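You operate a simulated robot arm through the tools that you are given. There is no shell and no other tool. Be economical: measure what you need, move in short steps, check, and stop when the job is done.

Carry out the task below with a simulated robot arm. There is one attempt and no reset: what you move stays moved.

TASK
Wet the scrub pad, soap it and scrub the greasy stock pot clean.
Fine: wet it in the sink, soap it on the soap bar and put it back after; leave the water in the sink.

The check looks at the end state, three seconds after you hand in, the way a careful person would. Anything else that was tipped, shoved, dropped, spilled or broken makes it a failure.

THE ROBOT
A 7-joint arm with a two-finger parallel gripper, fixed in place. Base frame: the origin is at the foot of the arm, x ahead of it, y to its left, z up; the work surface is at about z = 0.87. Units: m, degrees, N and s.
With the tool pointing down near the work surface it reaches from about 0.24 to 0.68 m from the base axis. Its first joint turns from -66.0 to 66.0 degrees. Payload 2.4 kg.
The tool frame sits at the grasp point between the pads (the TCP): z along the fingers, y along the line on which they close. The tips reach 0.03 m beyond it. Largest opening 0.094 m; finger width 0.028, thickness 0.01; the body of the gripper, 0.05 by 0.096 m, starts 0.055 m behind the TCP.
Orientation is that of the tool frame in the base frame, as [roll, pitch, yaw] about the fixed x, y, z axes, in that order (R = Rz(yaw) Ry(pitch) Rx(roll)). With the fingers straight down and closing along the base's y, the tool's x points along the base's -x, its y along +y and its z along -z.

THE INTERFACE
- The arm moves only by the tool apply_moves. Its argument "moves" is a list of rows, each a list of 3 entries, a list of its own where there are three numbers: the shift along the tool's x, y, z in units of 50 mm (1.0 is 50 mm), then the turn, a rotation vector about the tool's x, y, z in units of 4 degrees (1.0 is 4 degrees), then the closure in counts, from 0 (fully open) to 255 (shut). In form: [[[tx, ty, tz], [rx, ry, rz], claw], ...]. A call has 1 to 20 rows; each row shifts and turns the commanded pose from where the row before left it, along the tool's axes as they then stand. A call with a number of a shift or a turn outside -1 to 1 is refused whole. Rows are played at 5 a second. More than 0.05 m and 8.6 degrees between two rows, or a gripper value outside its range, and nothing of the call is played. A pose out of reach is approached as far as the arm can. The call stops where the force on the tool passes 40 N (or 10 N more than at its start, if that is more) or the arm is blocked; 0.2 s more then pass. Each finger travels about 0.153 m/s and halts on what it meets, pressing with about 33 N; the grip force reading is that of the motor and also rises with nothing between the fingers. The clock runs only during rows and for 0.2 s after the last one: add rows that do not move to give the fingers time. The reply holds the time, the measured pose of the TCP, the force on the tool along the base axes, the opening and the grip force, in the units named above and with some noise.
- Cameras (640 x 400 px; columns grow to the right, rows downward): "scene" is fixed at [0.0202, 0.4712, 1.4591]; the picture's right is [-0.82, -0.57, 0.00], its down [-0.29, 0.41, -0.87] and it looks along [0.49, -0.71, -0.50] (base axes); focal length 328 px, centre (320, 200). "wrist" rides on the gripper at [0.076, 0.014, -0.102] in the tool frame; the picture's right is [-0.18, 0.98, 0.00], its down [-0.75, -0.14, -0.64] and it looks along [-0.63, -0.12, 0.77] (tool axes); focal length 243 px, centre (320, 200).
- capture(camera): a new picture of that camera. The clock stands still meanwhile.
- pixel_to_xyz(camera, pixels): there is no depth. For up to 12 entries [column, row, z] of the newest picture of that camera ("zoom" is the newest enlarged one), the place [x, y] in the base frame at which the ray of that pixel passes the height z, good to about 0.003 m, but the place of the scene camera against the robot may be out by one fixed shift of up to 0.018 m in any direction. The clock stands still meanwhile.
- close_up(camera, box): a new picture of the part [left, top, right, bottom] of that camera's present view, enlarged. The clock stands still meanwhile.
- hand_in(): hands the job in; it is judged then, once.

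Go step by step. Measure first, check grasps and placings, and put right what went wrong. The budget is 80 turns and 54 pictures, counting those below and the enlarged ones. Unless the task says otherwise, let go and move clear before handing in, and close with one line.

The tools are called after "Request:" as a command line: name --argument value ..., lists and objects as JSON in quotes. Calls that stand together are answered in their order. apply_moves: Moves the arm, as the interface text tells. Its arguments: {"type":"object","properties":{"moves":{"type":"array","items":{"type":"array"}}},"required":["moves"]} The other tools are called the same way: capture (camera) takes a picture; pixel_to_xyz (camera, pixels) gives the place at which the rays of pixels pass given heights; close_up (camera, box) takes an enlarged picture of a part of a camera's view; hand_in () hands the job in.

At the start:

```text
time_s: 0.0
tool_pos: [0.3571, 0.0353, 1.1799]
orientation: [-180.0, -0.1, -180.0]
contact_force: [0.0, -0.3, -0.7]
width: 0.094
gripper_force: 0.1
```

scene: 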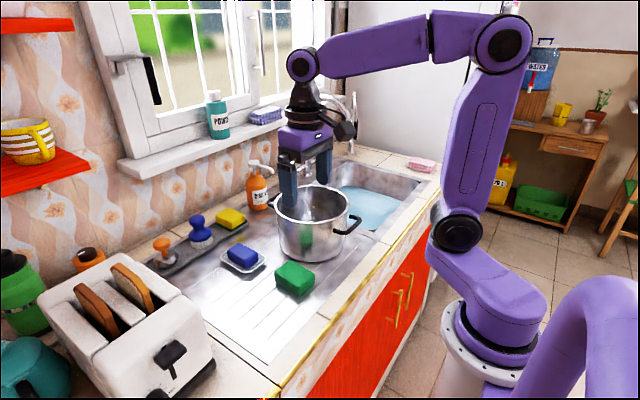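
wrist: 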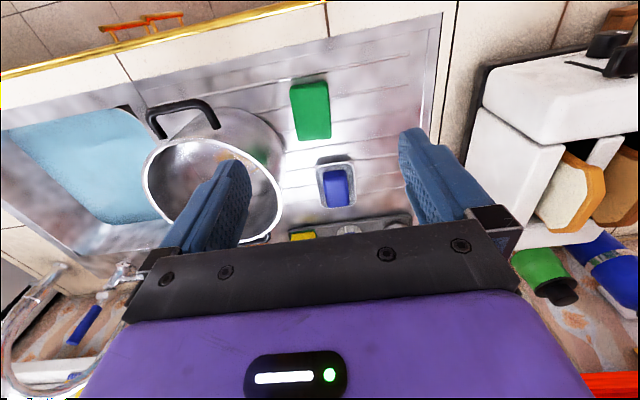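

The scene shows a green block near (295,278), a blue block in a dish at (243,258), a yellow block at (231,217), the pot at (312,225) and the sink at (370,205). I'll enlarge these to tell which is the pad, which is the soap, and where the grease is.

Request:
close_up --camera "scene" --box '[140, 180, 340, 305]'

Request:
close_up --camera "scene" --box '[250, 130, 450, 255]'

Request:
close_up --camera "wrist" --box '[100, 60, 420, 260]'

```text
3.20 times, centred on (240, 242) of scene
```

zoom: 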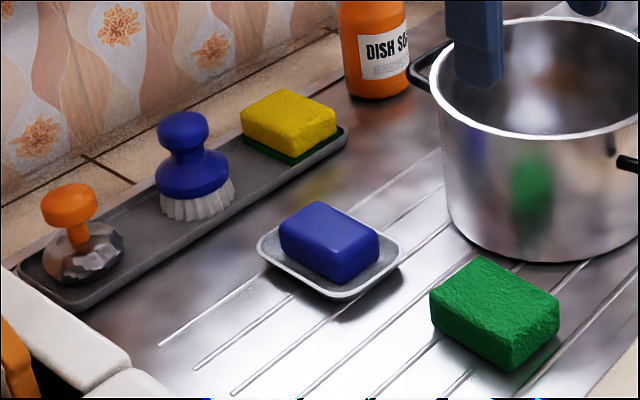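

```text
3.20 times, centred on (350, 192) of scene
```

zoom: 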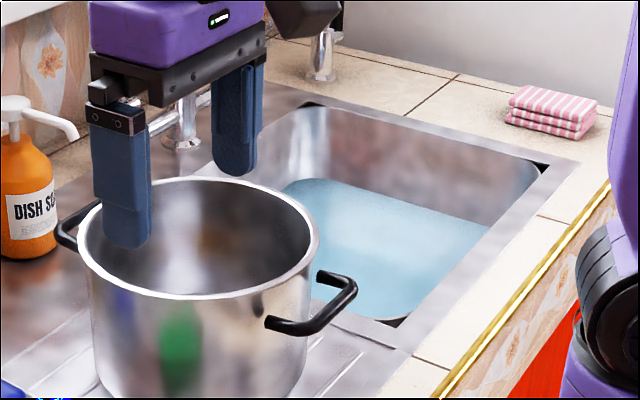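

```text
2.00 times, centred on (260, 160) of wrist
```

zoom: 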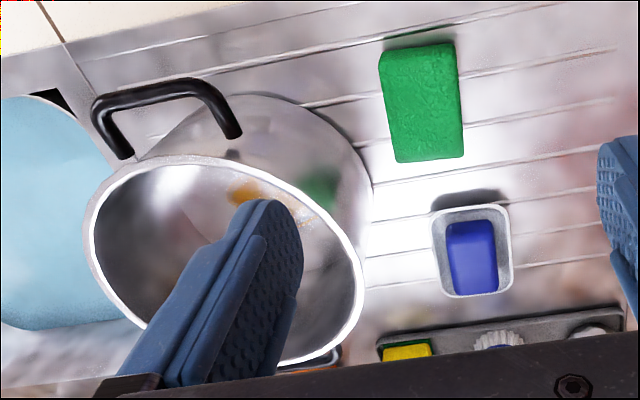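

The plain green block is the scrub pad, the blue one is the soap in its dish, and there is a brownish grease patch inside the pot. I'll measure all of these with the wrist camera.

Request:
pixel_to_xyz --camera "wrist" --pixels '[[291, 87, 0.9], [326, 82, 0.9], [331, 138, 0.9], [298, 141, 0.9], [324, 172, 0.9], [346, 169, 0.9], [348, 206, 0.9], [328, 206, 0.9], [145, 185, 0.99], [215, 138, 0.99], [281, 205, 0.99], [222, 157, 0.87]]'

Request:
pixel_to_xyz --camera "scene" --pixels '[[275, 274, 0.9], [293, 261, 0.9], [315, 272, 0.9], [299, 284, 0.87], [274, 203, 0.99], [349, 206, 0.99], [312, 188, 0.99], [315, 224, 0.99], [310, 261, 0.87], [370, 205, 0.8], [243, 252, 0.91], [297, 296, 0.87]]'

```text
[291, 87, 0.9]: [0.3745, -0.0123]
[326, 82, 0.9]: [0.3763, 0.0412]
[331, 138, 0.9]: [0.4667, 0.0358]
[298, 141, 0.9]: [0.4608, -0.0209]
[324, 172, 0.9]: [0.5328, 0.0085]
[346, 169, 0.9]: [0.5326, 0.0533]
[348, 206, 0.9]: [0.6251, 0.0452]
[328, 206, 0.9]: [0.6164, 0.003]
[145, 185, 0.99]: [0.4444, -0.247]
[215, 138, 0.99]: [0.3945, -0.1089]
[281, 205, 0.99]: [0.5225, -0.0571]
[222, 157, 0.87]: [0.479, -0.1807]
```

```text
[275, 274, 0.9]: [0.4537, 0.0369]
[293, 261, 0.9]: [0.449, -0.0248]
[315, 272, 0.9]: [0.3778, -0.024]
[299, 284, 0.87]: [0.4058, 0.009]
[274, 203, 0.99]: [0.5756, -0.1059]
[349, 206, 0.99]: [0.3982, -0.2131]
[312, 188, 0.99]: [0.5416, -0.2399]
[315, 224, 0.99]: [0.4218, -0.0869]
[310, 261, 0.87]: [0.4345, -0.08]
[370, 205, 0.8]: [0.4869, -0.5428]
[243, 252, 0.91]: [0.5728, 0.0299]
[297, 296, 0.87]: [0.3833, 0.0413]
```

The pad is centred near (0.42, 0.01) with its narrow side along y, and the pot centre is roughly (0.48, -0.16). I'll move across to look down into the pot and sink.

Request:
apply_moves --moves '[[[0, -1, -1], [0, 0, 0], 0], [[0, -1, -0.4], [0, 0, 0], 0], [[0.4, -1, 0], [0, 0, 0], 0], [[0.4, -1, 0], [0, 0, 0], 0], [[0, 0, 0], [0, 0, 0], 0]]'

Request:
capture --camera "wrist"

Request:
capture --camera "scene"

```text
refused: row 1 steps farther than a row can; nothing moved
```

```text
48 pictures are left
```

wrist: 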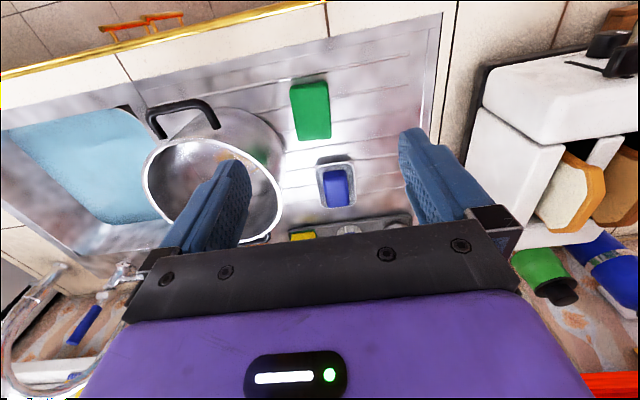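

```text
47 pictures are left
```

scene: 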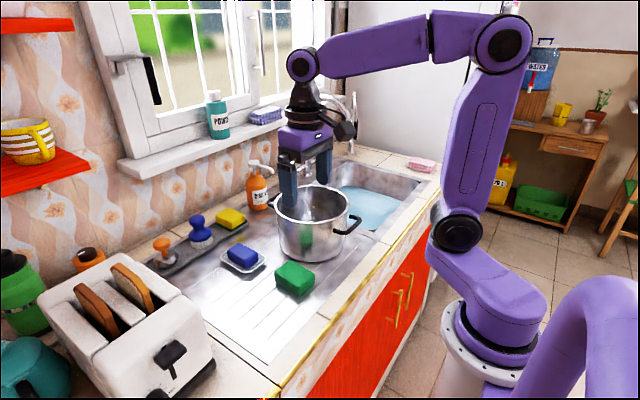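

The row exceeded the 0.05 m total step limit, so nothing moved. I'll repeat it with smaller steps.

Request:
apply_moves --moves '[[[0, 0, -0.9], [0, 0, 0], 0], [[0, -0.95, 0], [0, 0, 0], 0], [[0.2, -0.9, 0], [0, 0, 0], 0], [[0.2, -0.9, 0], [0, 0, 0], 0], [[0.2, -0.9, 0], [0, 0, 0], 0], [[0, -0.3, 0], [0, 0, 0], 0], [[0, 0, 0], [0, 0, 0], 0]]'

Request:
capture --camera "wrist"

```text
time_s: 1.6
tool_pos: [0.3282, -0.1618, 1.2267]
orientation: [180.0, 0.0, 180.0]
contact_force: [0.0, -0.1, -0.4]
width: 0.094
gripper_force: 0.1
```

```text
46 pictures are left
```

wrist: 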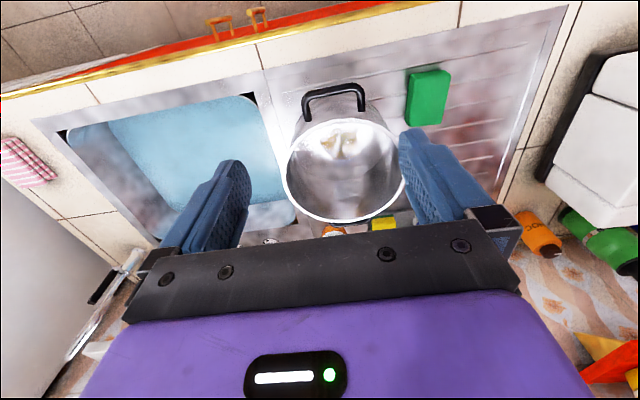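

Request:
close_up --camera "wrist" --box '[265, 70, 425, 230]'

Request:
pixel_to_xyz --camera "wrist" --pixels '[[284, 180, 0.98], [405, 172, 0.98], [340, 118, 0.98], [345, 222, 0.98], [330, 145, 0.87], [110, 120, 0.8], [245, 97, 0.8], [285, 180, 0.8], [200, 150, 0.8], [68, 135, 0.87], [255, 93, 0.87], [332, 84, 0.96]]'

```text
2.50 times, centred on (345, 150) of wrist
```

zoom: 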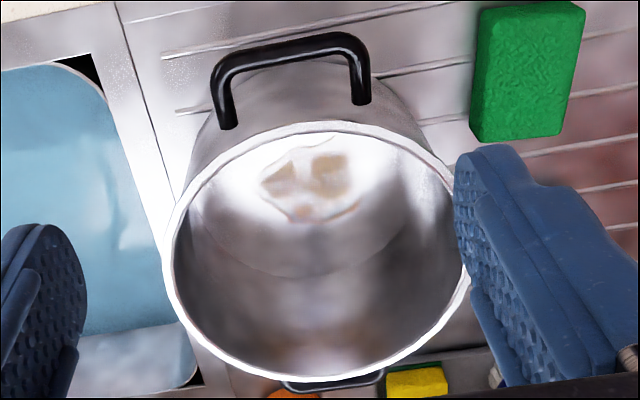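

```text
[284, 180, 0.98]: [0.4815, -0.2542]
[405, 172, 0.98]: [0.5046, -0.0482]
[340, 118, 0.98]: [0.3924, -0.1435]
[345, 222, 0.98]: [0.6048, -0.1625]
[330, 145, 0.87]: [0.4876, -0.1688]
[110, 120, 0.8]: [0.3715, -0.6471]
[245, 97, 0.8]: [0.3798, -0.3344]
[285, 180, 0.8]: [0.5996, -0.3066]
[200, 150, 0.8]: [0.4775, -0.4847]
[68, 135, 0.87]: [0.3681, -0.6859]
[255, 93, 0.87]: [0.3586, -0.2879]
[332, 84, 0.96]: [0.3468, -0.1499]
```

The grease patch is on the pot floor near (0.487, -0.16). The pot has a radius of about 0.10 and its rim is at about 0.99. Next I'll hover over the green pad and measure it closely.

Request:
apply_moves --moves '[[[-0.4, 0.86, 0], [0, 0, 0], 0], [[-0.4, 0.86, 0], [0, 0, 0], 0], [[-0.4, 0.86, 0], [0, 0, 0], 0], [[-0.4, 0.86, 0], [0, 0, 0], 0], [[0, 0, 0.9], [0, 0, 0], 0], [[0, 0, 0.9], [0, 0, 0], 0], [[0, 0, 0.9], [0, 0, 0], 0], [[0, 0, 0.9], [0, 0, 0], 0], [[0, 0, 0], [0, 0, 0], 0]]'

Request:
capture --camera "wrist"

Request:
close_up --camera "scene" --box '[200, 200, 360, 300]'

```text
time_s: 3.6
tool_pos: [0.41, 0.0106, 1.045]
orientation: [-180.0, 0.0, 179.9]
contact_force: [0.3, -0.1, 0.2]
width: 0.0939
gripper_force: 0.1
```

```text
44 pictures are left
```

wrist: 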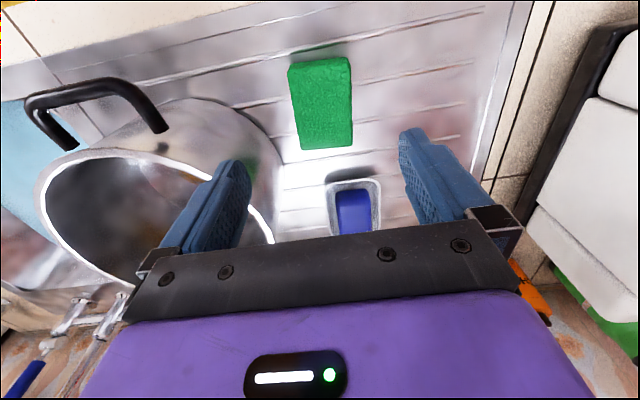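

```text
4.00 times, centred on (280, 250) of scene
```

zoom: 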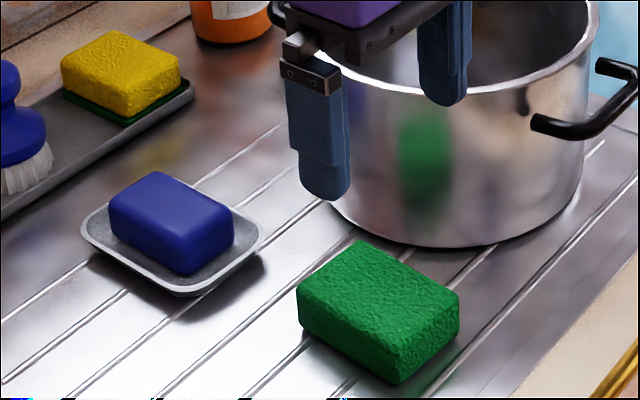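

Request:
pixel_to_xyz --camera "wrist" --pixels '[[290, 68, 0.91], [350, 58, 0.91], [352, 146, 0.91], [300, 150, 0.91], [290, 68, 0.9], [350, 58, 0.9], [352, 146, 0.9], [300, 150, 0.9], [335, 195, 0.91], [369, 190, 0.91], [336, 232, 0.91], [372, 230, 0.91]]'

Request:
close_up --camera "wrist" --box '[240, 40, 400, 240]'

```text
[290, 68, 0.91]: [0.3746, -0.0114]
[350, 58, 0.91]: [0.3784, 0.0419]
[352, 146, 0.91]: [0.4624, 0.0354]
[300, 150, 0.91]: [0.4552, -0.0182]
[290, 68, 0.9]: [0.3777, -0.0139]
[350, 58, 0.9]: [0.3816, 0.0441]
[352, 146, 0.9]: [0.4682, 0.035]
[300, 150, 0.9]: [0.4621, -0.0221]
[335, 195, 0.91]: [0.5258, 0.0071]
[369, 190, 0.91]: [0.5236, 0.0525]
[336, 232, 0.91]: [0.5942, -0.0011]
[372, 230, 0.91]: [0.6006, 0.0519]
```

```text
2.00 times, centred on (320, 140) of wrist
```

zoom: 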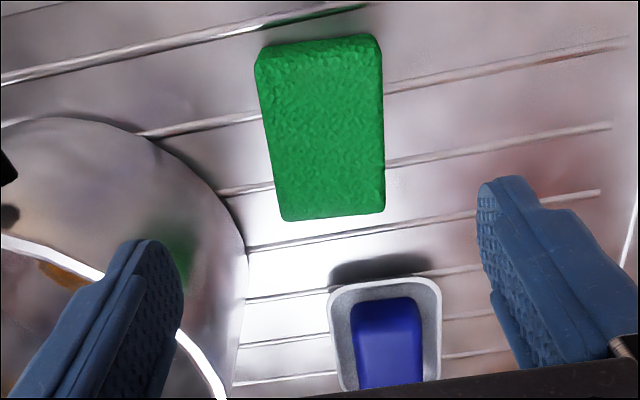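

The pad is centred at (0.418, 0.012), about 54 mm wide, and turned about -4.7°. I'll align to it, descend around it and close.

Request:
apply_moves --moves '[[[-0.16, 0.03, 0], [0, 0, 0.6], 0], [[0, 0, 0], [0, 0, 0.57], 0], [[0, 0, 0.9], [0, 0, 0], 0], [[0, 0, 0.9], [0, 0, 0], 0], [[0, 0, 0.5], [0, 0, 0], 0], [[0, 0, 0.36], [0, 0, 0], 0], [[0, 0, 0], [0, 0, 0], 0]]'

Request:
close_up --camera "scene" --box '[200, 200, 360, 300]'

```text
time_s: 5.2
tool_pos: [0.4154, 0.0117, 0.9119]
orientation: [-179.9, 0.0, 175.3]
contact_force: [0.5, -0.4, 0.6]
width: 0.0939
gripper_force: 0.1
```

```text
4.00 times, centred on (280, 250) of scene
```

zoom: 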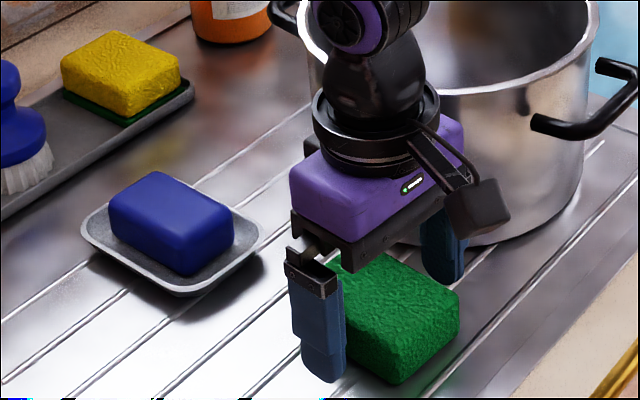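

The fingers straddle the pad cleanly. Closing now.

Request:
apply_moves --moves '[[[0, 0, 0], [0, 0, 0], 150], [[0, 0, 0], [0, 0, 0], 255], [[0, 0, 0], [0, 0, 0], 255], [[0, 0, 0], [0, 0, 0], 255]]'

```text
time_s: 6.2
tool_pos: [0.4149, 0.0121, 0.9113]
orientation: [-180.0, 0.0, 175.4]
contact_force: [0.6, 0.3, -0.2]
width: 0.0585
gripper_force: 33.3
```

Gripped at 58 mm with 33 N. I'll lift well clear and check.

Request:
apply_moves --moves '[[[0, 0, -0.6], [0, 0, 0], 255], [[0, 0, -0.9], [0, 0, 0], 255], [[0, 0, -0.9], [0, 0, 0], 255], [[0, 0, -0.9], [0, 0, 0], 255], [[0, 0, -0.9], [0, 0, -0.6], 255], [[0, 0, 0], [0, 0, -0.55], 255], [[0, 0, 0], [0, 0, 0], 255]]'

Request:
capture --camera "scene"

Request:
capture --camera "wrist"

```text
time_s: 7.8
tool_pos: [0.4153, 0.0111, 1.1218]
orientation: [-180.0, -0.1, -179.9]
contact_force: [-0.4, -0.4, -1.3]
width: 0.0587
gripper_force: 33.3
```

```text
40 pictures are left
```

scene: 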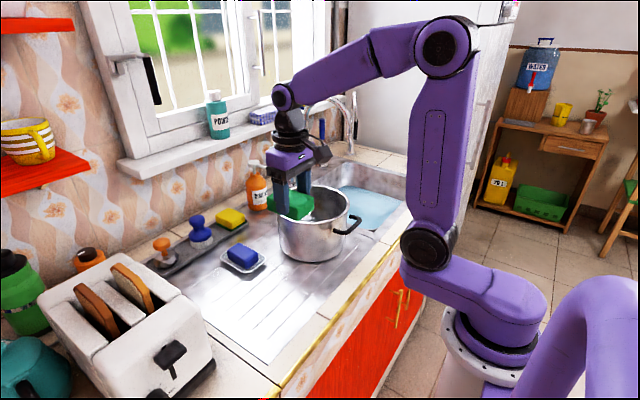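

```text
39 pictures are left
```

wrist: 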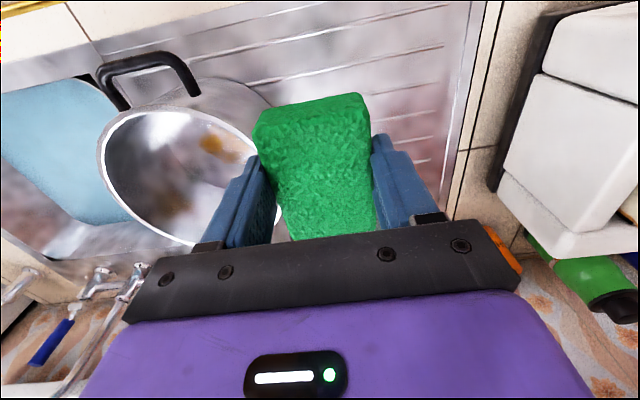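

The pad is held well. Two brown patches show in the pot at wrist (210,145) and (180,200), so I'll zoom in there and on the tap.

Request:
close_up --camera "wrist" --box '[60, 60, 300, 260]'

Request:
close_up --camera "scene" --box '[260, 70, 460, 240]'

Request:
pixel_to_xyz --camera "wrist" --pixels '[[210, 145, 0.875], [180, 200, 0.875], [225, 155, 0.875], [97, 80, 0.87], [40, 85, 0.8]]'

```text
2.00 times, centred on (180, 160) of wrist
```

zoom: 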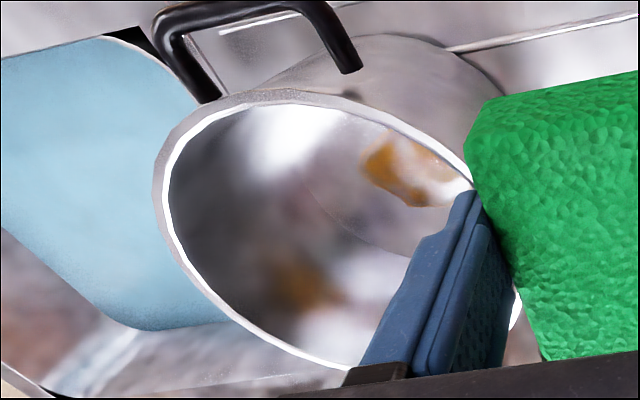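

```text
2.35 times, centred on (360, 155) of scene
```

zoom: 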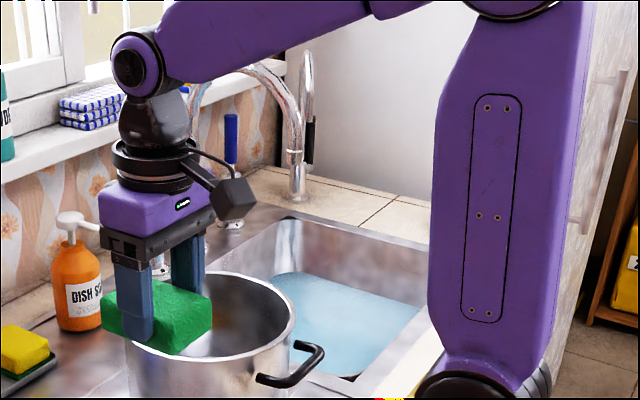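

```text
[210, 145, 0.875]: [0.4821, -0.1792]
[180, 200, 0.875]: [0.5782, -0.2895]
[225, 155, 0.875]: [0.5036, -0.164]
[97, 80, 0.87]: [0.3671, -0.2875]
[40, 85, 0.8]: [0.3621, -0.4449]
```

The second patch is a blurry reflection on the wall, so the only real grease is on the pot floor. I'm carrying the pad over to the sink.

Request:
apply_moves --moves '[[[0, -0.95, 0], [0, 0, 0], 255], [[0, -0.95, 0], [0, 0, 0], 255], [[0, -0.95, 0], [0, 0, 0], 255], [[0, -0.95, 0], [0, 0, 0], 255], [[0, -0.95, 0], [0, 0, 0], 255], [[0, -0.95, 0], [0, 0, 0], 255], [[0, -0.95, 0], [0, 0, 0], 255], [[0, -0.95, 0], [0, 0, 0], 255], [[-0.2, -0.9, 0], [0, 0, 0], 255], [[0, 0, 0], [0, 0, 0], 255]]'

Request:
capture --camera "scene"

Request:
capture --camera "wrist"

```text
time_s: 10.0
tool_pos: [0.4251, -0.4144, 1.1238]
orientation: [180.0, 0.0, 179.9]
contact_force: [-0.3, 0.5, 0.1]
width: 0.0587
gripper_force: 32.9
```

```text
36 pictures are left
```

scene: 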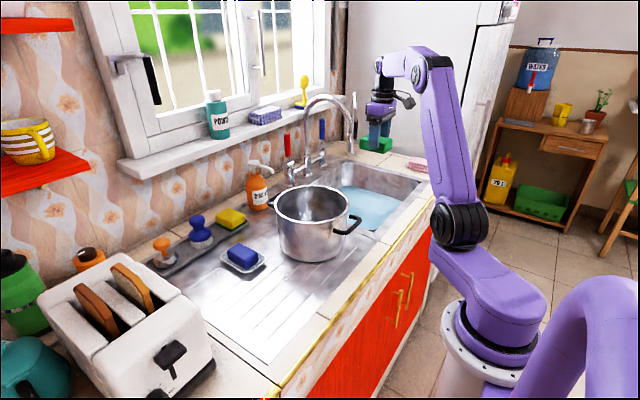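

```text
35 pictures are left
```

wrist: 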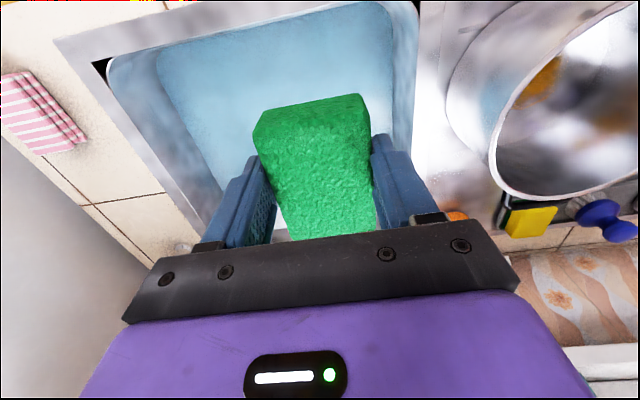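

Request:
close_up --camera "scene" --box '[270, 60, 450, 240]'

Request:
pixel_to_xyz --camera "wrist" --pixels '[[95, 65, 0.87], [418, 5, 0.87], [160, 55, 0.8], [390, 5, 0.8], [405, 180, 0.87], [195, 235, 0.87], [248, 158, 0.8]]'

Request:
pixel_to_xyz --camera "scene" --pixels '[[353, 130, 1.05], [353, 130, 1.1], [353, 95, 1.2], [378, 230, 0.82], [332, 183, 0.82], [405, 205, 0.82]]'

```text
2.22 times, centred on (360, 150) of scene
```

zoom: 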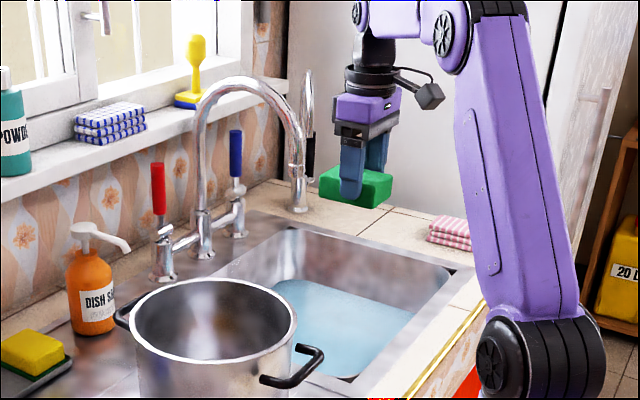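

```text
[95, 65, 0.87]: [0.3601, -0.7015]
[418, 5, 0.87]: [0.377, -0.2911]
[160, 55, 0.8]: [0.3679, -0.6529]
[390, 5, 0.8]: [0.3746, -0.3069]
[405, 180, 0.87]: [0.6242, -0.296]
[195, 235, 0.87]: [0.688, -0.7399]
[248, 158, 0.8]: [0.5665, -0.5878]
```

```text
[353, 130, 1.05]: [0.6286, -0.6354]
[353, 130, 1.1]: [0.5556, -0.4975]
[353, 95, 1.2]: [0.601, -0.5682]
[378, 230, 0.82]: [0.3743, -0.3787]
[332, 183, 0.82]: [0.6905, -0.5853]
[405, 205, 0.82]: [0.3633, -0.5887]
```

The sink spans about x 0.37–0.63 and y -0.70 to -0.29, with the spout at around x 0.55, clear of me. I'll shift to x=0.44 and descend partway to find the water level.

Request:
apply_moves --moves '[[[-0.3, 0, 0], [0, 0, 0], 255], [[0, 0, 0.95], [0, 0, 0], 255], [[0, 0, 0.95], [0, 0, 0], 255], [[0, 0, 0.95], [0, 0, 0], 255], [[0, 0, 0.95], [0, 0, 0], 255], [[0, 0, 0.4], [0, 0, 0], 255], [[0, 0, 0], [0, 0, 0], 255]]'

Request:
close_up --camera "scene" --box '[270, 60, 450, 240]'

Request:
capture --camera "wrist"

```text
time_s: 11.6
tool_pos: [0.44, -0.4127, 0.9138]
orientation: [-180.0, 0.0, 179.9]
contact_force: [-0.1, 0.5, 0.1]
width: 0.0588
gripper_force: 33.0
```

```text
2.22 times, centred on (360, 150) of scene
```

zoom: 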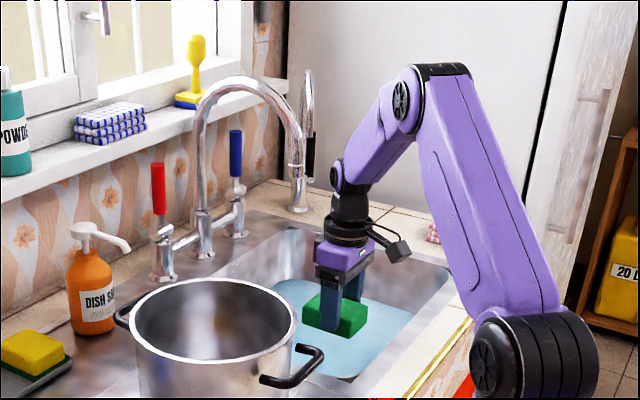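

```text
32 pictures are left
```

wrist: 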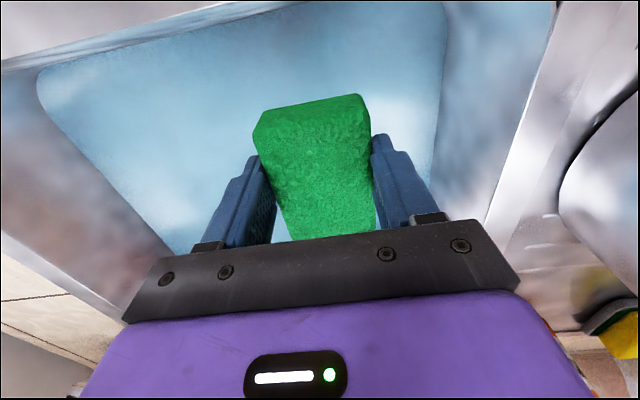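

Clear of the walls. I'll lower gently by 70 mm more in small steps.

Request:
apply_moves --moves '[[[0, 0, 0.4], [0, 0, 0], 255], [[0, 0, 0.4], [0, 0, 0], 255], [[0, 0, 0.3], [0, 0, 0], 255], [[0, 0, 0.3], [0, 0, 0], 255], [[0, 0, 0], [0, 0, 0], 255]]'

Request:
close_up --camera "scene" --box '[310, 140, 430, 240]'

Request:
capture --camera "wrist"

```text
time_s: 12.8
tool_pos: [0.4389, -0.4145, 0.8438]
orientation: [-179.9, 0.1, 179.9]
contact_force: [0.5, -0.5, -0.6]
width: 0.0586
gripper_force: 32.9
```

```text
4.00 times, centred on (370, 190) of scene
```

zoom: 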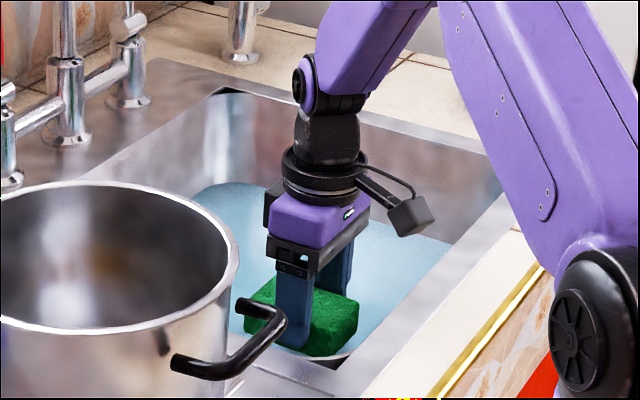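

```text
30 pictures are left
```

wrist: 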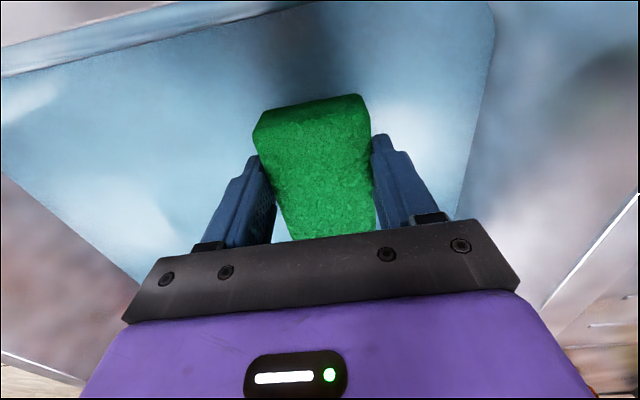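

The pad is nearly at the water and already looks darker. I'll go down a further 40 mm.

Request:
apply_moves --moves '[[[0, 0, 0.2], [0, 0, 0], 255], [[0, 0, 0.2], [0, 0, 0], 255], [[0, 0, 0.2], [0, 0, 0], 255], [[0, 0, 0.2], [0, 0, 0], 255], [[0, 0, 0], [0, 0, 0], 255], [[0, 0, 0], [0, 0, 0], 255]]'

Request:
close_up --camera "scene" --box '[310, 140, 430, 240]'

Request:
capture --camera "wrist"

```text
time_s: 14.2
tool_pos: [0.4411, -0.4138, 0.8023]
orientation: [-180.0, -0.1, 179.9]
contact_force: [0.2, 0.2, 0.2]
width: 0.0588
gripper_force: 33.4
```

```text
4.00 times, centred on (370, 190) of scene
```

zoom: 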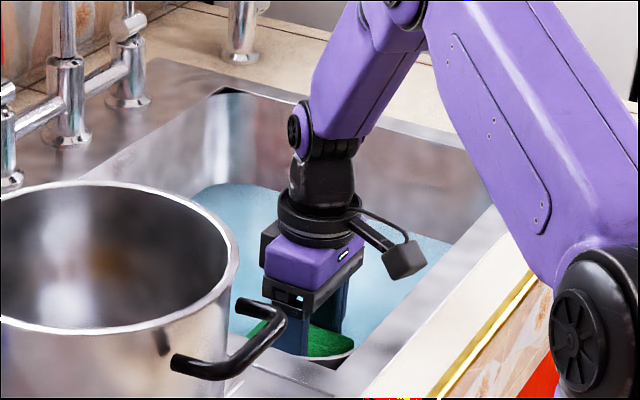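

```text
28 pictures are left
```

wrist: 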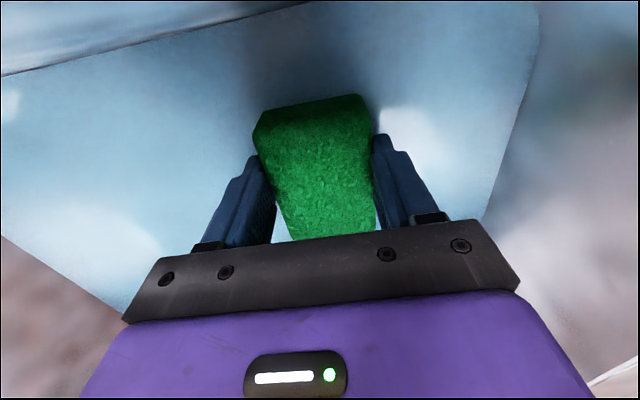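

No contact yet and the pad top is still visible. I'll lower another 30 mm, watching the force.

Request:
apply_moves --moves '[[[0, 0, 0.15], [0, 0, 0], 255], [[0, 0, 0.15], [0, 0, 0], 255], [[0, 0, 0.15], [0, 0, 0], 255], [[0, 0, 0.15], [0, 0, 0], 255], [[0, 0, 0], [0, 0, 0], 255]]'

Request:
capture --camera "wrist"

```text
time_s: 15.3
tool_pos: [0.4419, -0.4145, 0.7766]
orientation: [-179.9, -0.1, 179.8]
contact_force: [-2.3, 4.7, 7.9]
width: 0.0585
gripper_force: 33.2
stopped in row 5: the force on the tool passed its limit (the readings are from after the stop); the commanded pose is now the measured one
```

```text
27 pictures are left
```

wrist: 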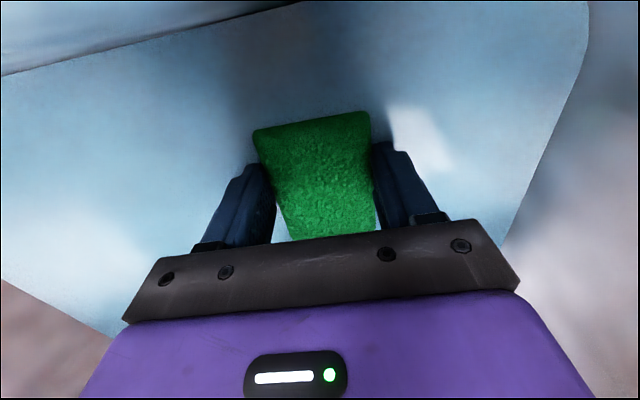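

I touched the sink floor with the pad in the water. I'll lift just off, soak a moment, then raise it and let it drip over the sink.

Request:
apply_moves --moves '[[[0, 0, -0.15], [0, 0, 0], 255], [[0, 0, 0], [0, 0, 0], 255], [[0, 0, 0], [0, 0, 0], 255], [[0, 0, 0], [0, 0, 0], 255], [[0, 0, 0], [0, 0, 0], 255], [[0, 0, 0], [0, 0, 0], 255], [[0, 0, -0.6], [0, 0, 0], 255], [[0, 0, -0.8], [0, 0, 0], 255], [[0, 0, -0.8], [0, 0, 0], 255], [[0, 0, 0], [0, 0, 0], 255], [[0, 0, 0], [0, 0, 0], 255], [[0, 0, 0], [0, 0, 0], 255], [[0, 0, 0], [0, 0, 0], 255], [[0, 0, 0], [0, 0, 0], 255], [[0, 0, 0], [0, 0, 0], 255], [[0, 0, 0], [0, 0, 0], 255]]'

Request:
capture --camera "wrist"

Request:
close_up --camera "scene" --box '[310, 140, 430, 240]'

```text
time_s: 18.7
tool_pos: [0.4435, -0.416, 0.8931]
orientation: [179.9, -0.1, 179.7]
contact_force: [0.9, -0.2, -0.2]
width: 0.0583
gripper_force: 32.4
```

```text
26 pictures are left
```

wrist: 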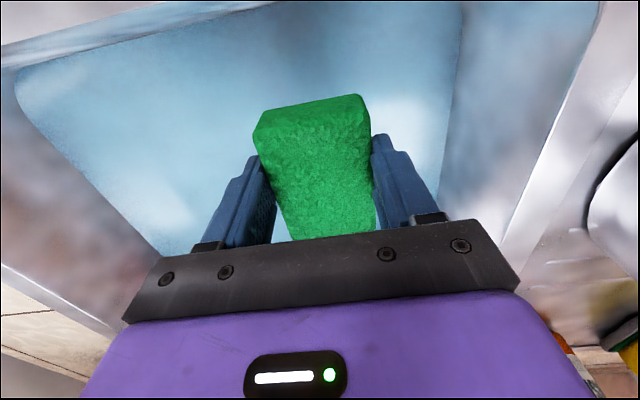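

```text
4.00 times, centred on (370, 190) of scene
```

zoom: 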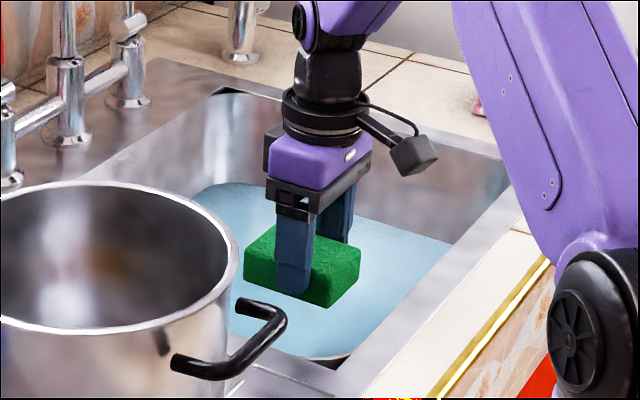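

The pad is wet and still seated firmly. I'll raise it and carry it over to the soap.

Request:
apply_moves --moves '[[[0, 0, -0.95], [0, 0, 0], 255], [[0, 0, -0.95], [0, 0, 0], 255], [[0, 0, -0.95], [0, 0, 0], 255], [[0, 0, -0.95], [0, 0, 0], 255], [[0, 0, -0.9], [0, 0, 0], 255], [[0, 0.9, 0], [0, 0, 0], 255], [[0, 0.9, 0], [0, 0, 0], 255], [[0, 0.9, 0], [0, 0, 0], 255], [[0, 0.9, 0], [0, 0, 0], 255], [[0, 0.9, 0], [0, 0, 0], 255], [[0, 0.9, 0], [0, 0, 0], 255], [[0, 0.9, 0], [0, 0, 0], 255], [[0, 0.9, 0], [0, 0, 0], 255], [[0, 0.9, 0], [0, 0, 0], 255], [[-0.2, 0.78, 0], [0, 0, 0], 255], [[-0.8, 0, 0], [0, 0, 0], 255], [[-0.8, 0, 0], [0, 0, 0], 255], [[-0.76, 0, 0], [0, 0, 0], 255], [[0, 0, 0], [0, 0, 0], 255]]'

Request:
capture --camera "scene"

Request:
capture --camera "wrist"

```text
time_s: 22.7
tool_pos: [0.5727, 0.0328, 1.1284]
orientation: [-180.0, -0.1, 179.9]
contact_force: [-0.2, -0.3, 0.3]
width: 0.0588
gripper_force: 33.1
```

```text
24 pictures are left
```

scene: 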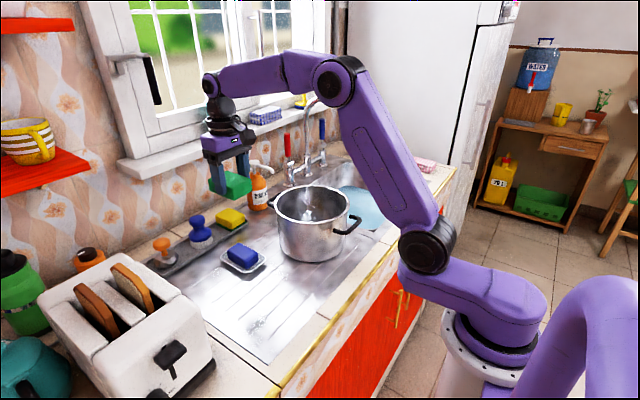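

```text
23 pictures are left
```

wrist: 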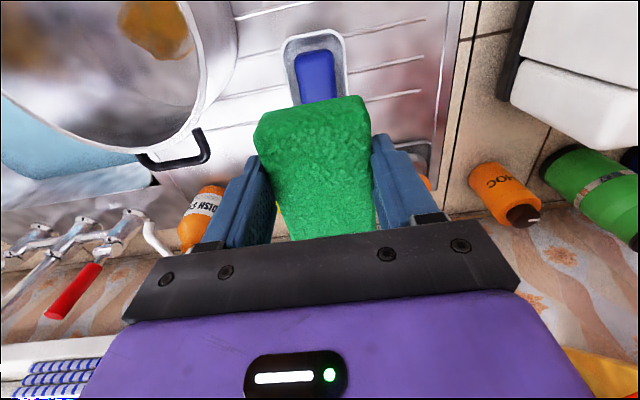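

Request:
pixel_to_xyz --camera "wrist" --pixels '[[296, 56, 0.91], [333, 51, 0.91], [337, 96, 0.91], [301, 100, 0.91], [281, 42, 0.885], [342, 33, 0.885], [155, 30, 0.875], [120, 20, 0.875], [190, 35, 0.875]]'

Request:
pixel_to_xyz --camera "scene" --pixels '[[228, 252, 0.91], [239, 244, 0.91], [258, 252, 0.91], [247, 262, 0.91], [200, 222, 0.95], [194, 243, 0.88]]'

```text
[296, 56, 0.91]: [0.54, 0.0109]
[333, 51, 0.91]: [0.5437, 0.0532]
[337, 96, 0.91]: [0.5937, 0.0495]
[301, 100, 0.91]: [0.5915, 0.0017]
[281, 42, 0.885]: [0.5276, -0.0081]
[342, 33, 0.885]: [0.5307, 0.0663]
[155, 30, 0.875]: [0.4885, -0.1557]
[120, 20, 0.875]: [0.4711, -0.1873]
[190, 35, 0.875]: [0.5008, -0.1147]
```

```text
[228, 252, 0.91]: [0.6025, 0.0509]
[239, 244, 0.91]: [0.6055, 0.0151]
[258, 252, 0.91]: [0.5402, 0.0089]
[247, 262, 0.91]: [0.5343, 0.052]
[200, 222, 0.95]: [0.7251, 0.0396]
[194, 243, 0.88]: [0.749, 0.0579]
```

The soap is centred at (0.571, 0.031), right under the pad. I'll descend to just above it.

Request:
apply_moves --moves '[[[0, 0, 0.8], [0, 0, 0], 255], [[0, 0, 0.8], [0, 0, 0], 255], [[0, 0, 0.8], [0, 0, 0], 255], [[0, 0, 0.5], [0, 0, 0], 255], [[0, 0, 0.3], [0, 0, 0], 255], [[0, 0, 0], [0, 0, 0], 255]]'

Request:
close_up --camera "scene" --box '[180, 190, 320, 290]'

```text
time_s: 24.1
tool_pos: [0.5706, 0.0309, 0.9686]
orientation: [-180.0, 0.0, 179.8]
contact_force: [0.4, 0.6, -1.6]
width: 0.0589
gripper_force: 33.2
```

```text
4.00 times, centred on (250, 240) of scene
```

zoom: 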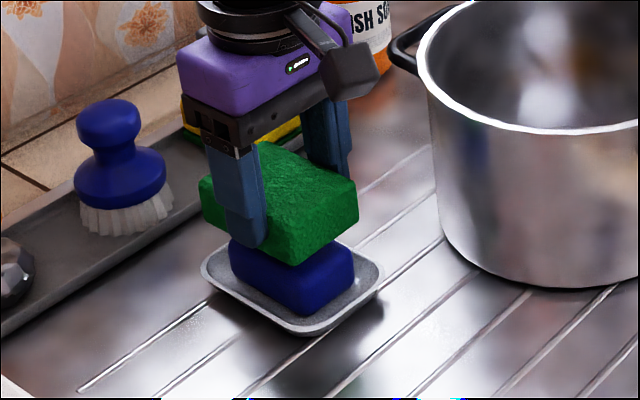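

Request:
apply_moves --moves '[[[0, 0, 0.06], [0, 0, 0], 255], [[0, 0, 0.06], [0, 0, 0], 255], [[0, 0, 0.06], [0, 0, 0], 255], [[0, 0, 0], [0, 0, 0], 255]]'

```text
time_s: 25.1
tool_pos: [0.5706, 0.0291, 0.9595]
orientation: [179.9, -0.1, 179.8]
contact_force: [0.9, 0.4, -0.2]
width: 0.0584
gripper_force: 33.6
```

Request:
apply_moves --moves '[[[0, 0, 0.06], [0, 0, 0], 255], [[0, 0, 0.06], [0, 0, 0], 255], [[0, 0, 0], [0, 0, 0], 255]]'

```text
time_s: 25.9
tool_pos: [0.5706, 0.0301, 0.9538]
orientation: [180.0, -0.1, 179.8]
contact_force: [-1.2, 0.4, 0.1]
width: 0.0588
gripper_force: 33.4
```

Request:
apply_moves --moves '[[[0, 0, 0.06], [0, 0, 0], 255], [[0, 0, 0.06], [0, 0, 0], 255], [[0, 0, 0], [0, 0, 0], 255]]'

```text
time_s: 26.7
tool_pos: [0.5715, 0.0293, 0.9487]
orientation: [-179.9, 0.2, 179.7]
contact_force: [-7.5, -0.6, 34.1]
width: 0.0586
gripper_force: 33.0
```

Contact, with 34 N upward. I'll ease off by 1.5 mm and look.

Request:
apply_moves --moves '[[[0, 0, -0.03], [0, 0, 0], 255], [[0, 0, 0], [0, 0, 0], 255]]'

Request:
close_up --camera "scene" --box '[180, 190, 320, 290]'

```text
time_s: 27.3
tool_pos: [0.5719, 0.0296, 0.9499]
orientation: [-179.9, 0.2, 179.8]
contact_force: [1.6, -1.2, 25.2]
width: 0.0586
gripper_force: 32.9
```

```text
4.00 times, centred on (250, 240) of scene
```

zoom: 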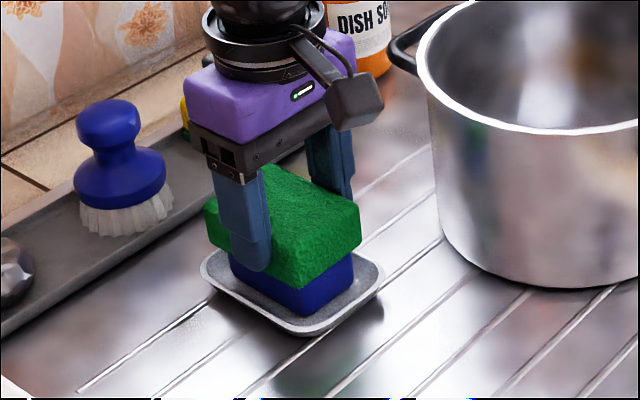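

Good contact across the soap. I'll ease to a light pressure and rub a few millimetres back and forth.

Request:
apply_moves --moves '[[[0, 0, -0.03], [0, 0, 0], 255], [[0.12, 0, 0], [0, 0, 0], 255], [[-0.12, 0, 0], [0, 0, 0], 255], [[-0.12, 0, 0], [0, 0, 0], 255], [[0.12, 0, 0], [0, 0, 0], 255], [[0.12, 0, 0], [0, 0, 0], 255], [[-0.12, 0, 0], [0, 0, 0], 255], [[-0.12, 0, 0], [0, 0, 0], 255], [[0.12, 0, 0], [0, 0, 0], 255], [[0, 0, 0], [0, 0, 0], 255]]'

Request:
close_up --camera "scene" --box '[180, 190, 320, 290]'

```text
time_s: 29.5
tool_pos: [0.5705, 0.0293, 0.9506]
orientation: [-180.0, -0.1, 179.8]
contact_force: [-0.3, 0.4, 0.3]
width: 0.0587
gripper_force: 33.5
```

```text
4.00 times, centred on (250, 240) of scene
```

zoom: 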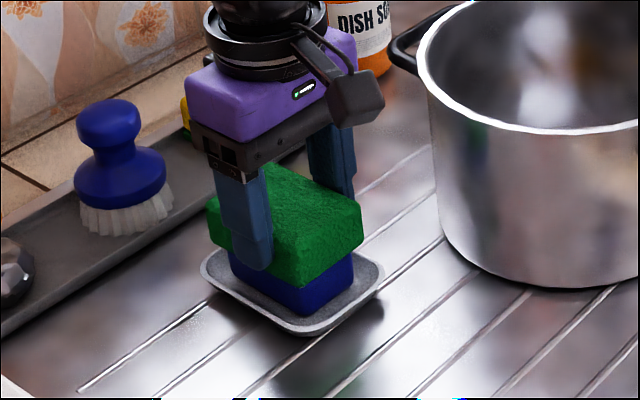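

Force is back to about zero, so part of that rub may have been without contact. I'll press lightly again and repeat.

Request:
apply_moves --moves '[[[0, 0, 0.03], [0, 0, 0], 255], [[0, 0, 0], [0, 0, 0], 255]]'

```text
time_s: 30.1
tool_pos: [0.5699, 0.0271, 0.9491]
orientation: [-179.9, 0.0, 179.8]
contact_force: [-1.6, 0.2, 6.4]
width: 0.0587
gripper_force: 33.0
```

Request:
apply_moves --moves '[[[0.15, 0, 0], [0, 0, 0], 255], [[-0.15, 0, 0], [0, 0, 0], 255], [[-0.15, 0, 0], [0, 0, 0], 255], [[0.15, 0, 0], [0, 0, 0], 255], [[0.15, 0, 0], [0, 0, 0], 255], [[-0.15, 0, 0], [0, 0, 0], 255], [[-0.15, 0, 0], [0, 0, 0], 255], [[0.15, 0, 0], [0, 0, 0], 255], [[0, 0, 0], [0, 0, 0], 255]]'

```text
time_s: 32.1
tool_pos: [0.5722, 0.0293, 0.9496]
orientation: [-180.0, 0.0, 179.8]
contact_force: [5.2, -1.6, 11.6]
width: 0.0588
gripper_force: 32.3
```

The rub stayed in contact at about 10 N. I'll lift off and look at the soap and the pad.

Request:
apply_moves --moves '[[[0, 0, -0.3], [0, 0, 0], 255], [[0, 0, -0.9], [0, 0, 0], 255], [[0, 0, -0.9], [0, 0, 0], 255], [[0, 0, -0.9], [0, 0, 0], 255], [[0, 0, -0.6], [0, 0, 0], 255], [[0, 0, 0], [0, 0, 0], 255]]'

Request:
close_up --camera "scene" --box '[160, 120, 340, 290]'

```text
time_s: 33.5
tool_pos: [0.5724, 0.0286, 1.1308]
orientation: [-179.9, -0.1, 179.7]
contact_force: [0.2, -0.2, -0.1]
width: 0.0584
gripper_force: 33.1
```

```text
2.35 times, centred on (250, 205) of scene
```

zoom: 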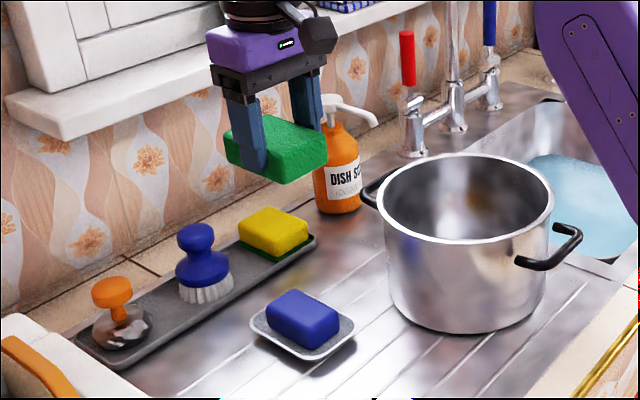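

The soap and dish stayed in place, and the pad face now has a paler film. I'll move over the pot centre and check alignment before going in.

Request:
apply_moves --moves '[[[0.75, 0, 0], [0, 0, 0], 255], [[0.75, 0, 0], [0, 0, 0], 255], [[0, -0.9, 0], [0, 0, 0], 255], [[0, -0.9, 0], [0, 0, 0], 255], [[0, -0.9, 0], [0, 0, 0], 255], [[0, -0.94, 0], [0, 0, 0], 255], [[0, 0, 0.8], [0, 0, 0], 255], [[0, 0, 0.4], [0, 0, 0], 255], [[0, 0, 0], [0, 0, 0], 255]]'

Request:
capture --camera "wrist"

Request:
close_up --camera "scene" --box '[240, 120, 400, 270]'

```text
time_s: 35.5
tool_pos: [0.4968, -0.1531, 1.0695]
orientation: [180.0, -0.1, 179.8]
contact_force: [0.8, 0.3, -0.3]
width: 0.0586
gripper_force: 32.8
```

```text
18 pictures are left
```

wrist: 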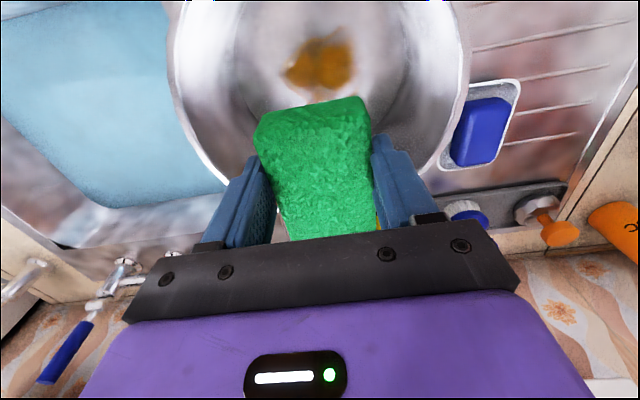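

```text
2.67 times, centred on (320, 195) of scene
```

zoom: 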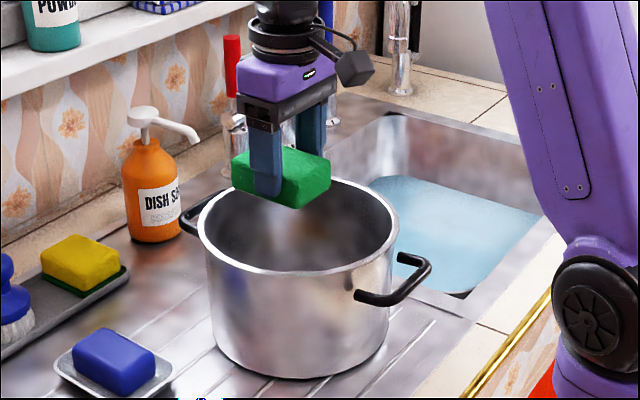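

The pad now looks foamy, and the grease patch is at wrist (287–355, 40–90). I'll measure it against the rim.

Request:
pixel_to_xyz --camera "wrist" --pixels '[[287, 75, 0.875], [354, 62, 0.875], [320, 40, 0.875], [320, 90, 0.875], [168, 70, 0.99], [470, 75, 0.99], [225, 190, 0.99], [430, 170, 0.99]]'

```text
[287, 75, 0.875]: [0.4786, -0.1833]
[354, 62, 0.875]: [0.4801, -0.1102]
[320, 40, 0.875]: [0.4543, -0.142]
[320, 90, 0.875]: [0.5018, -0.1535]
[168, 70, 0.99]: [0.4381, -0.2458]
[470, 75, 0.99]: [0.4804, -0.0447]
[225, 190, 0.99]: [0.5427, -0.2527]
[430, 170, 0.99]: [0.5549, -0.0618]
```

The patch is centred at (0.479, -0.147) and the pot at about (0.49, -0.15). I'll go down inside to just above the floor.

Request:
apply_moves --moves '[[[0.16, 0.06, 0], [0, 0, 0], 255], [[0, 0, 0.8], [0, 0, 0], 255], [[0, 0, 0.8], [0, 0, 0], 255], [[0, 0, 0.6], [0, 0, 0], 255], [[0, 0, 0.5], [0, 0, 0], 255], [[0, 0, 0.16], [0, 0, 0], 255], [[0, 0, 0], [0, 0, 0], 255]]'

Request:
close_up --camera "scene" --box '[240, 120, 400, 270]'

```text
time_s: 37.1
tool_pos: [0.4873, -0.1502, 0.9265]
orientation: [180.0, -0.1, 179.8]
contact_force: [0.7, 0.2, -0.5]
width: 0.0585
gripper_force: 32.7
```

```text
2.67 times, centred on (320, 195) of scene
```

zoom: 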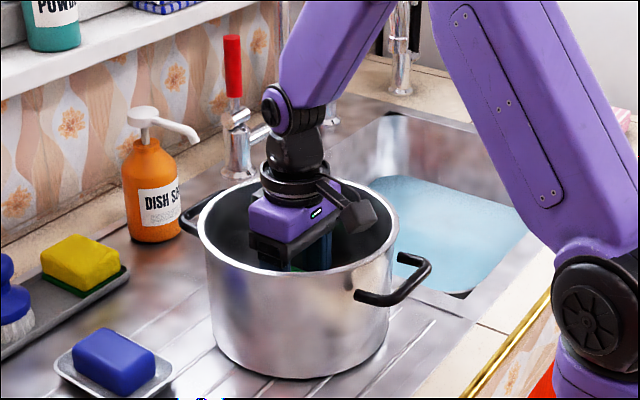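

Well inside and clear of the rim. Now I'll feel for the floor in 2.5 mm steps.

Request:
apply_moves --moves '[[[0, 0, 0.05], [0, 0, 0], 255], [[0, 0, 0.05], [0, 0, 0], 255], [[0, 0, 0.05], [0, 0, 0], 255], [[0, 0, 0], [0, 0, 0], 255]]'

```text
time_s: 38.1
tool_pos: [0.4882, -0.1492, 0.9188]
orientation: [179.9, 0.0, 179.8]
contact_force: [0.0, 0.1, 0.3]
width: 0.0586
gripper_force: 33.4
```

Request:
apply_moves --moves '[[[0, 0, 0.05], [0, 0, 0], 255], [[0, 0, 0.03], [0, 0, 0], 255], [[0, 0, 0], [0, 0, 0], 255]]'

```text
time_s: 39.0
tool_pos: [0.4881, -0.1494, 0.917]
orientation: [180.0, 0.0, 179.8]
contact_force: [-2.3, 1.0, 9.5]
width: 0.0585
gripper_force: 33.2
stopped in row 3: the force on the tool passed its limit (the readings are from after the stop); the commanded pose is now the measured one
```

Floor contact at about 10 N. I'll scrub in short strokes over the patch.

Request:
apply_moves --moves '[[[0.15, 0, 0], [0, 0, 0], 255], [[0.15, 0, 0], [0, 0, 0], 255], [[0, 0.15, 0], [0, 0, 0], 255], [[0, 0.15, 0], [0, 0, 0], 255], [[-0.2, 0, 0], [0, 0, 0], 255], [[-0.2, 0, 0], [0, 0, 0], 255], [[0, -0.2, 0], [0, 0, 0], 255], [[0, -0.2, 0], [0, 0, 0], 255], [[0, -0.2, 0], [0, 0, 0], 255], [[0.2, 0, 0], [0, 0, 0], 255], [[0.2, 0, 0], [0, 0, 0], 255], [[0, 0.2, 0], [0, 0, 0], 255], [[0, 0.1, 0], [0, 0, 0], 255], [[-0.1, 0, 0], [0, 0, 0], 255], [[0, 0, 0], [0, 0, 0], 255]]'

Request:
close_up --camera "scene" --box '[240, 120, 400, 270]'

```text
time_s: 42.3
tool_pos: [0.4774, -0.1504, 0.9167]
orientation: [-180.0, -0.2, 179.8]
contact_force: [-3.8, 0.9, 12.3]
width: 0.0587
gripper_force: 32.7
stopped in row 15: the force on the tool passed its limit (the readings are from after the stop); the commanded pose is now the measured one
```

```text
2.67 times, centred on (320, 195) of scene
```

zoom: 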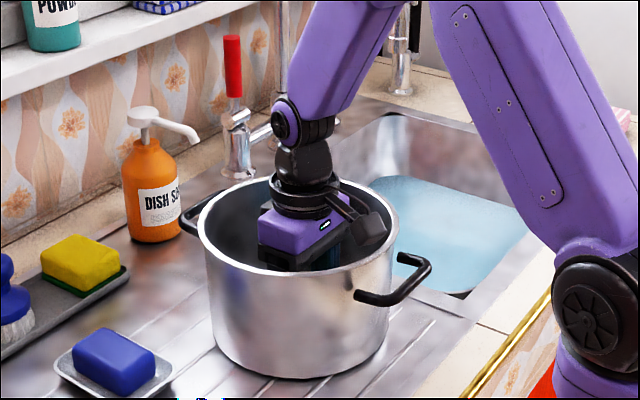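

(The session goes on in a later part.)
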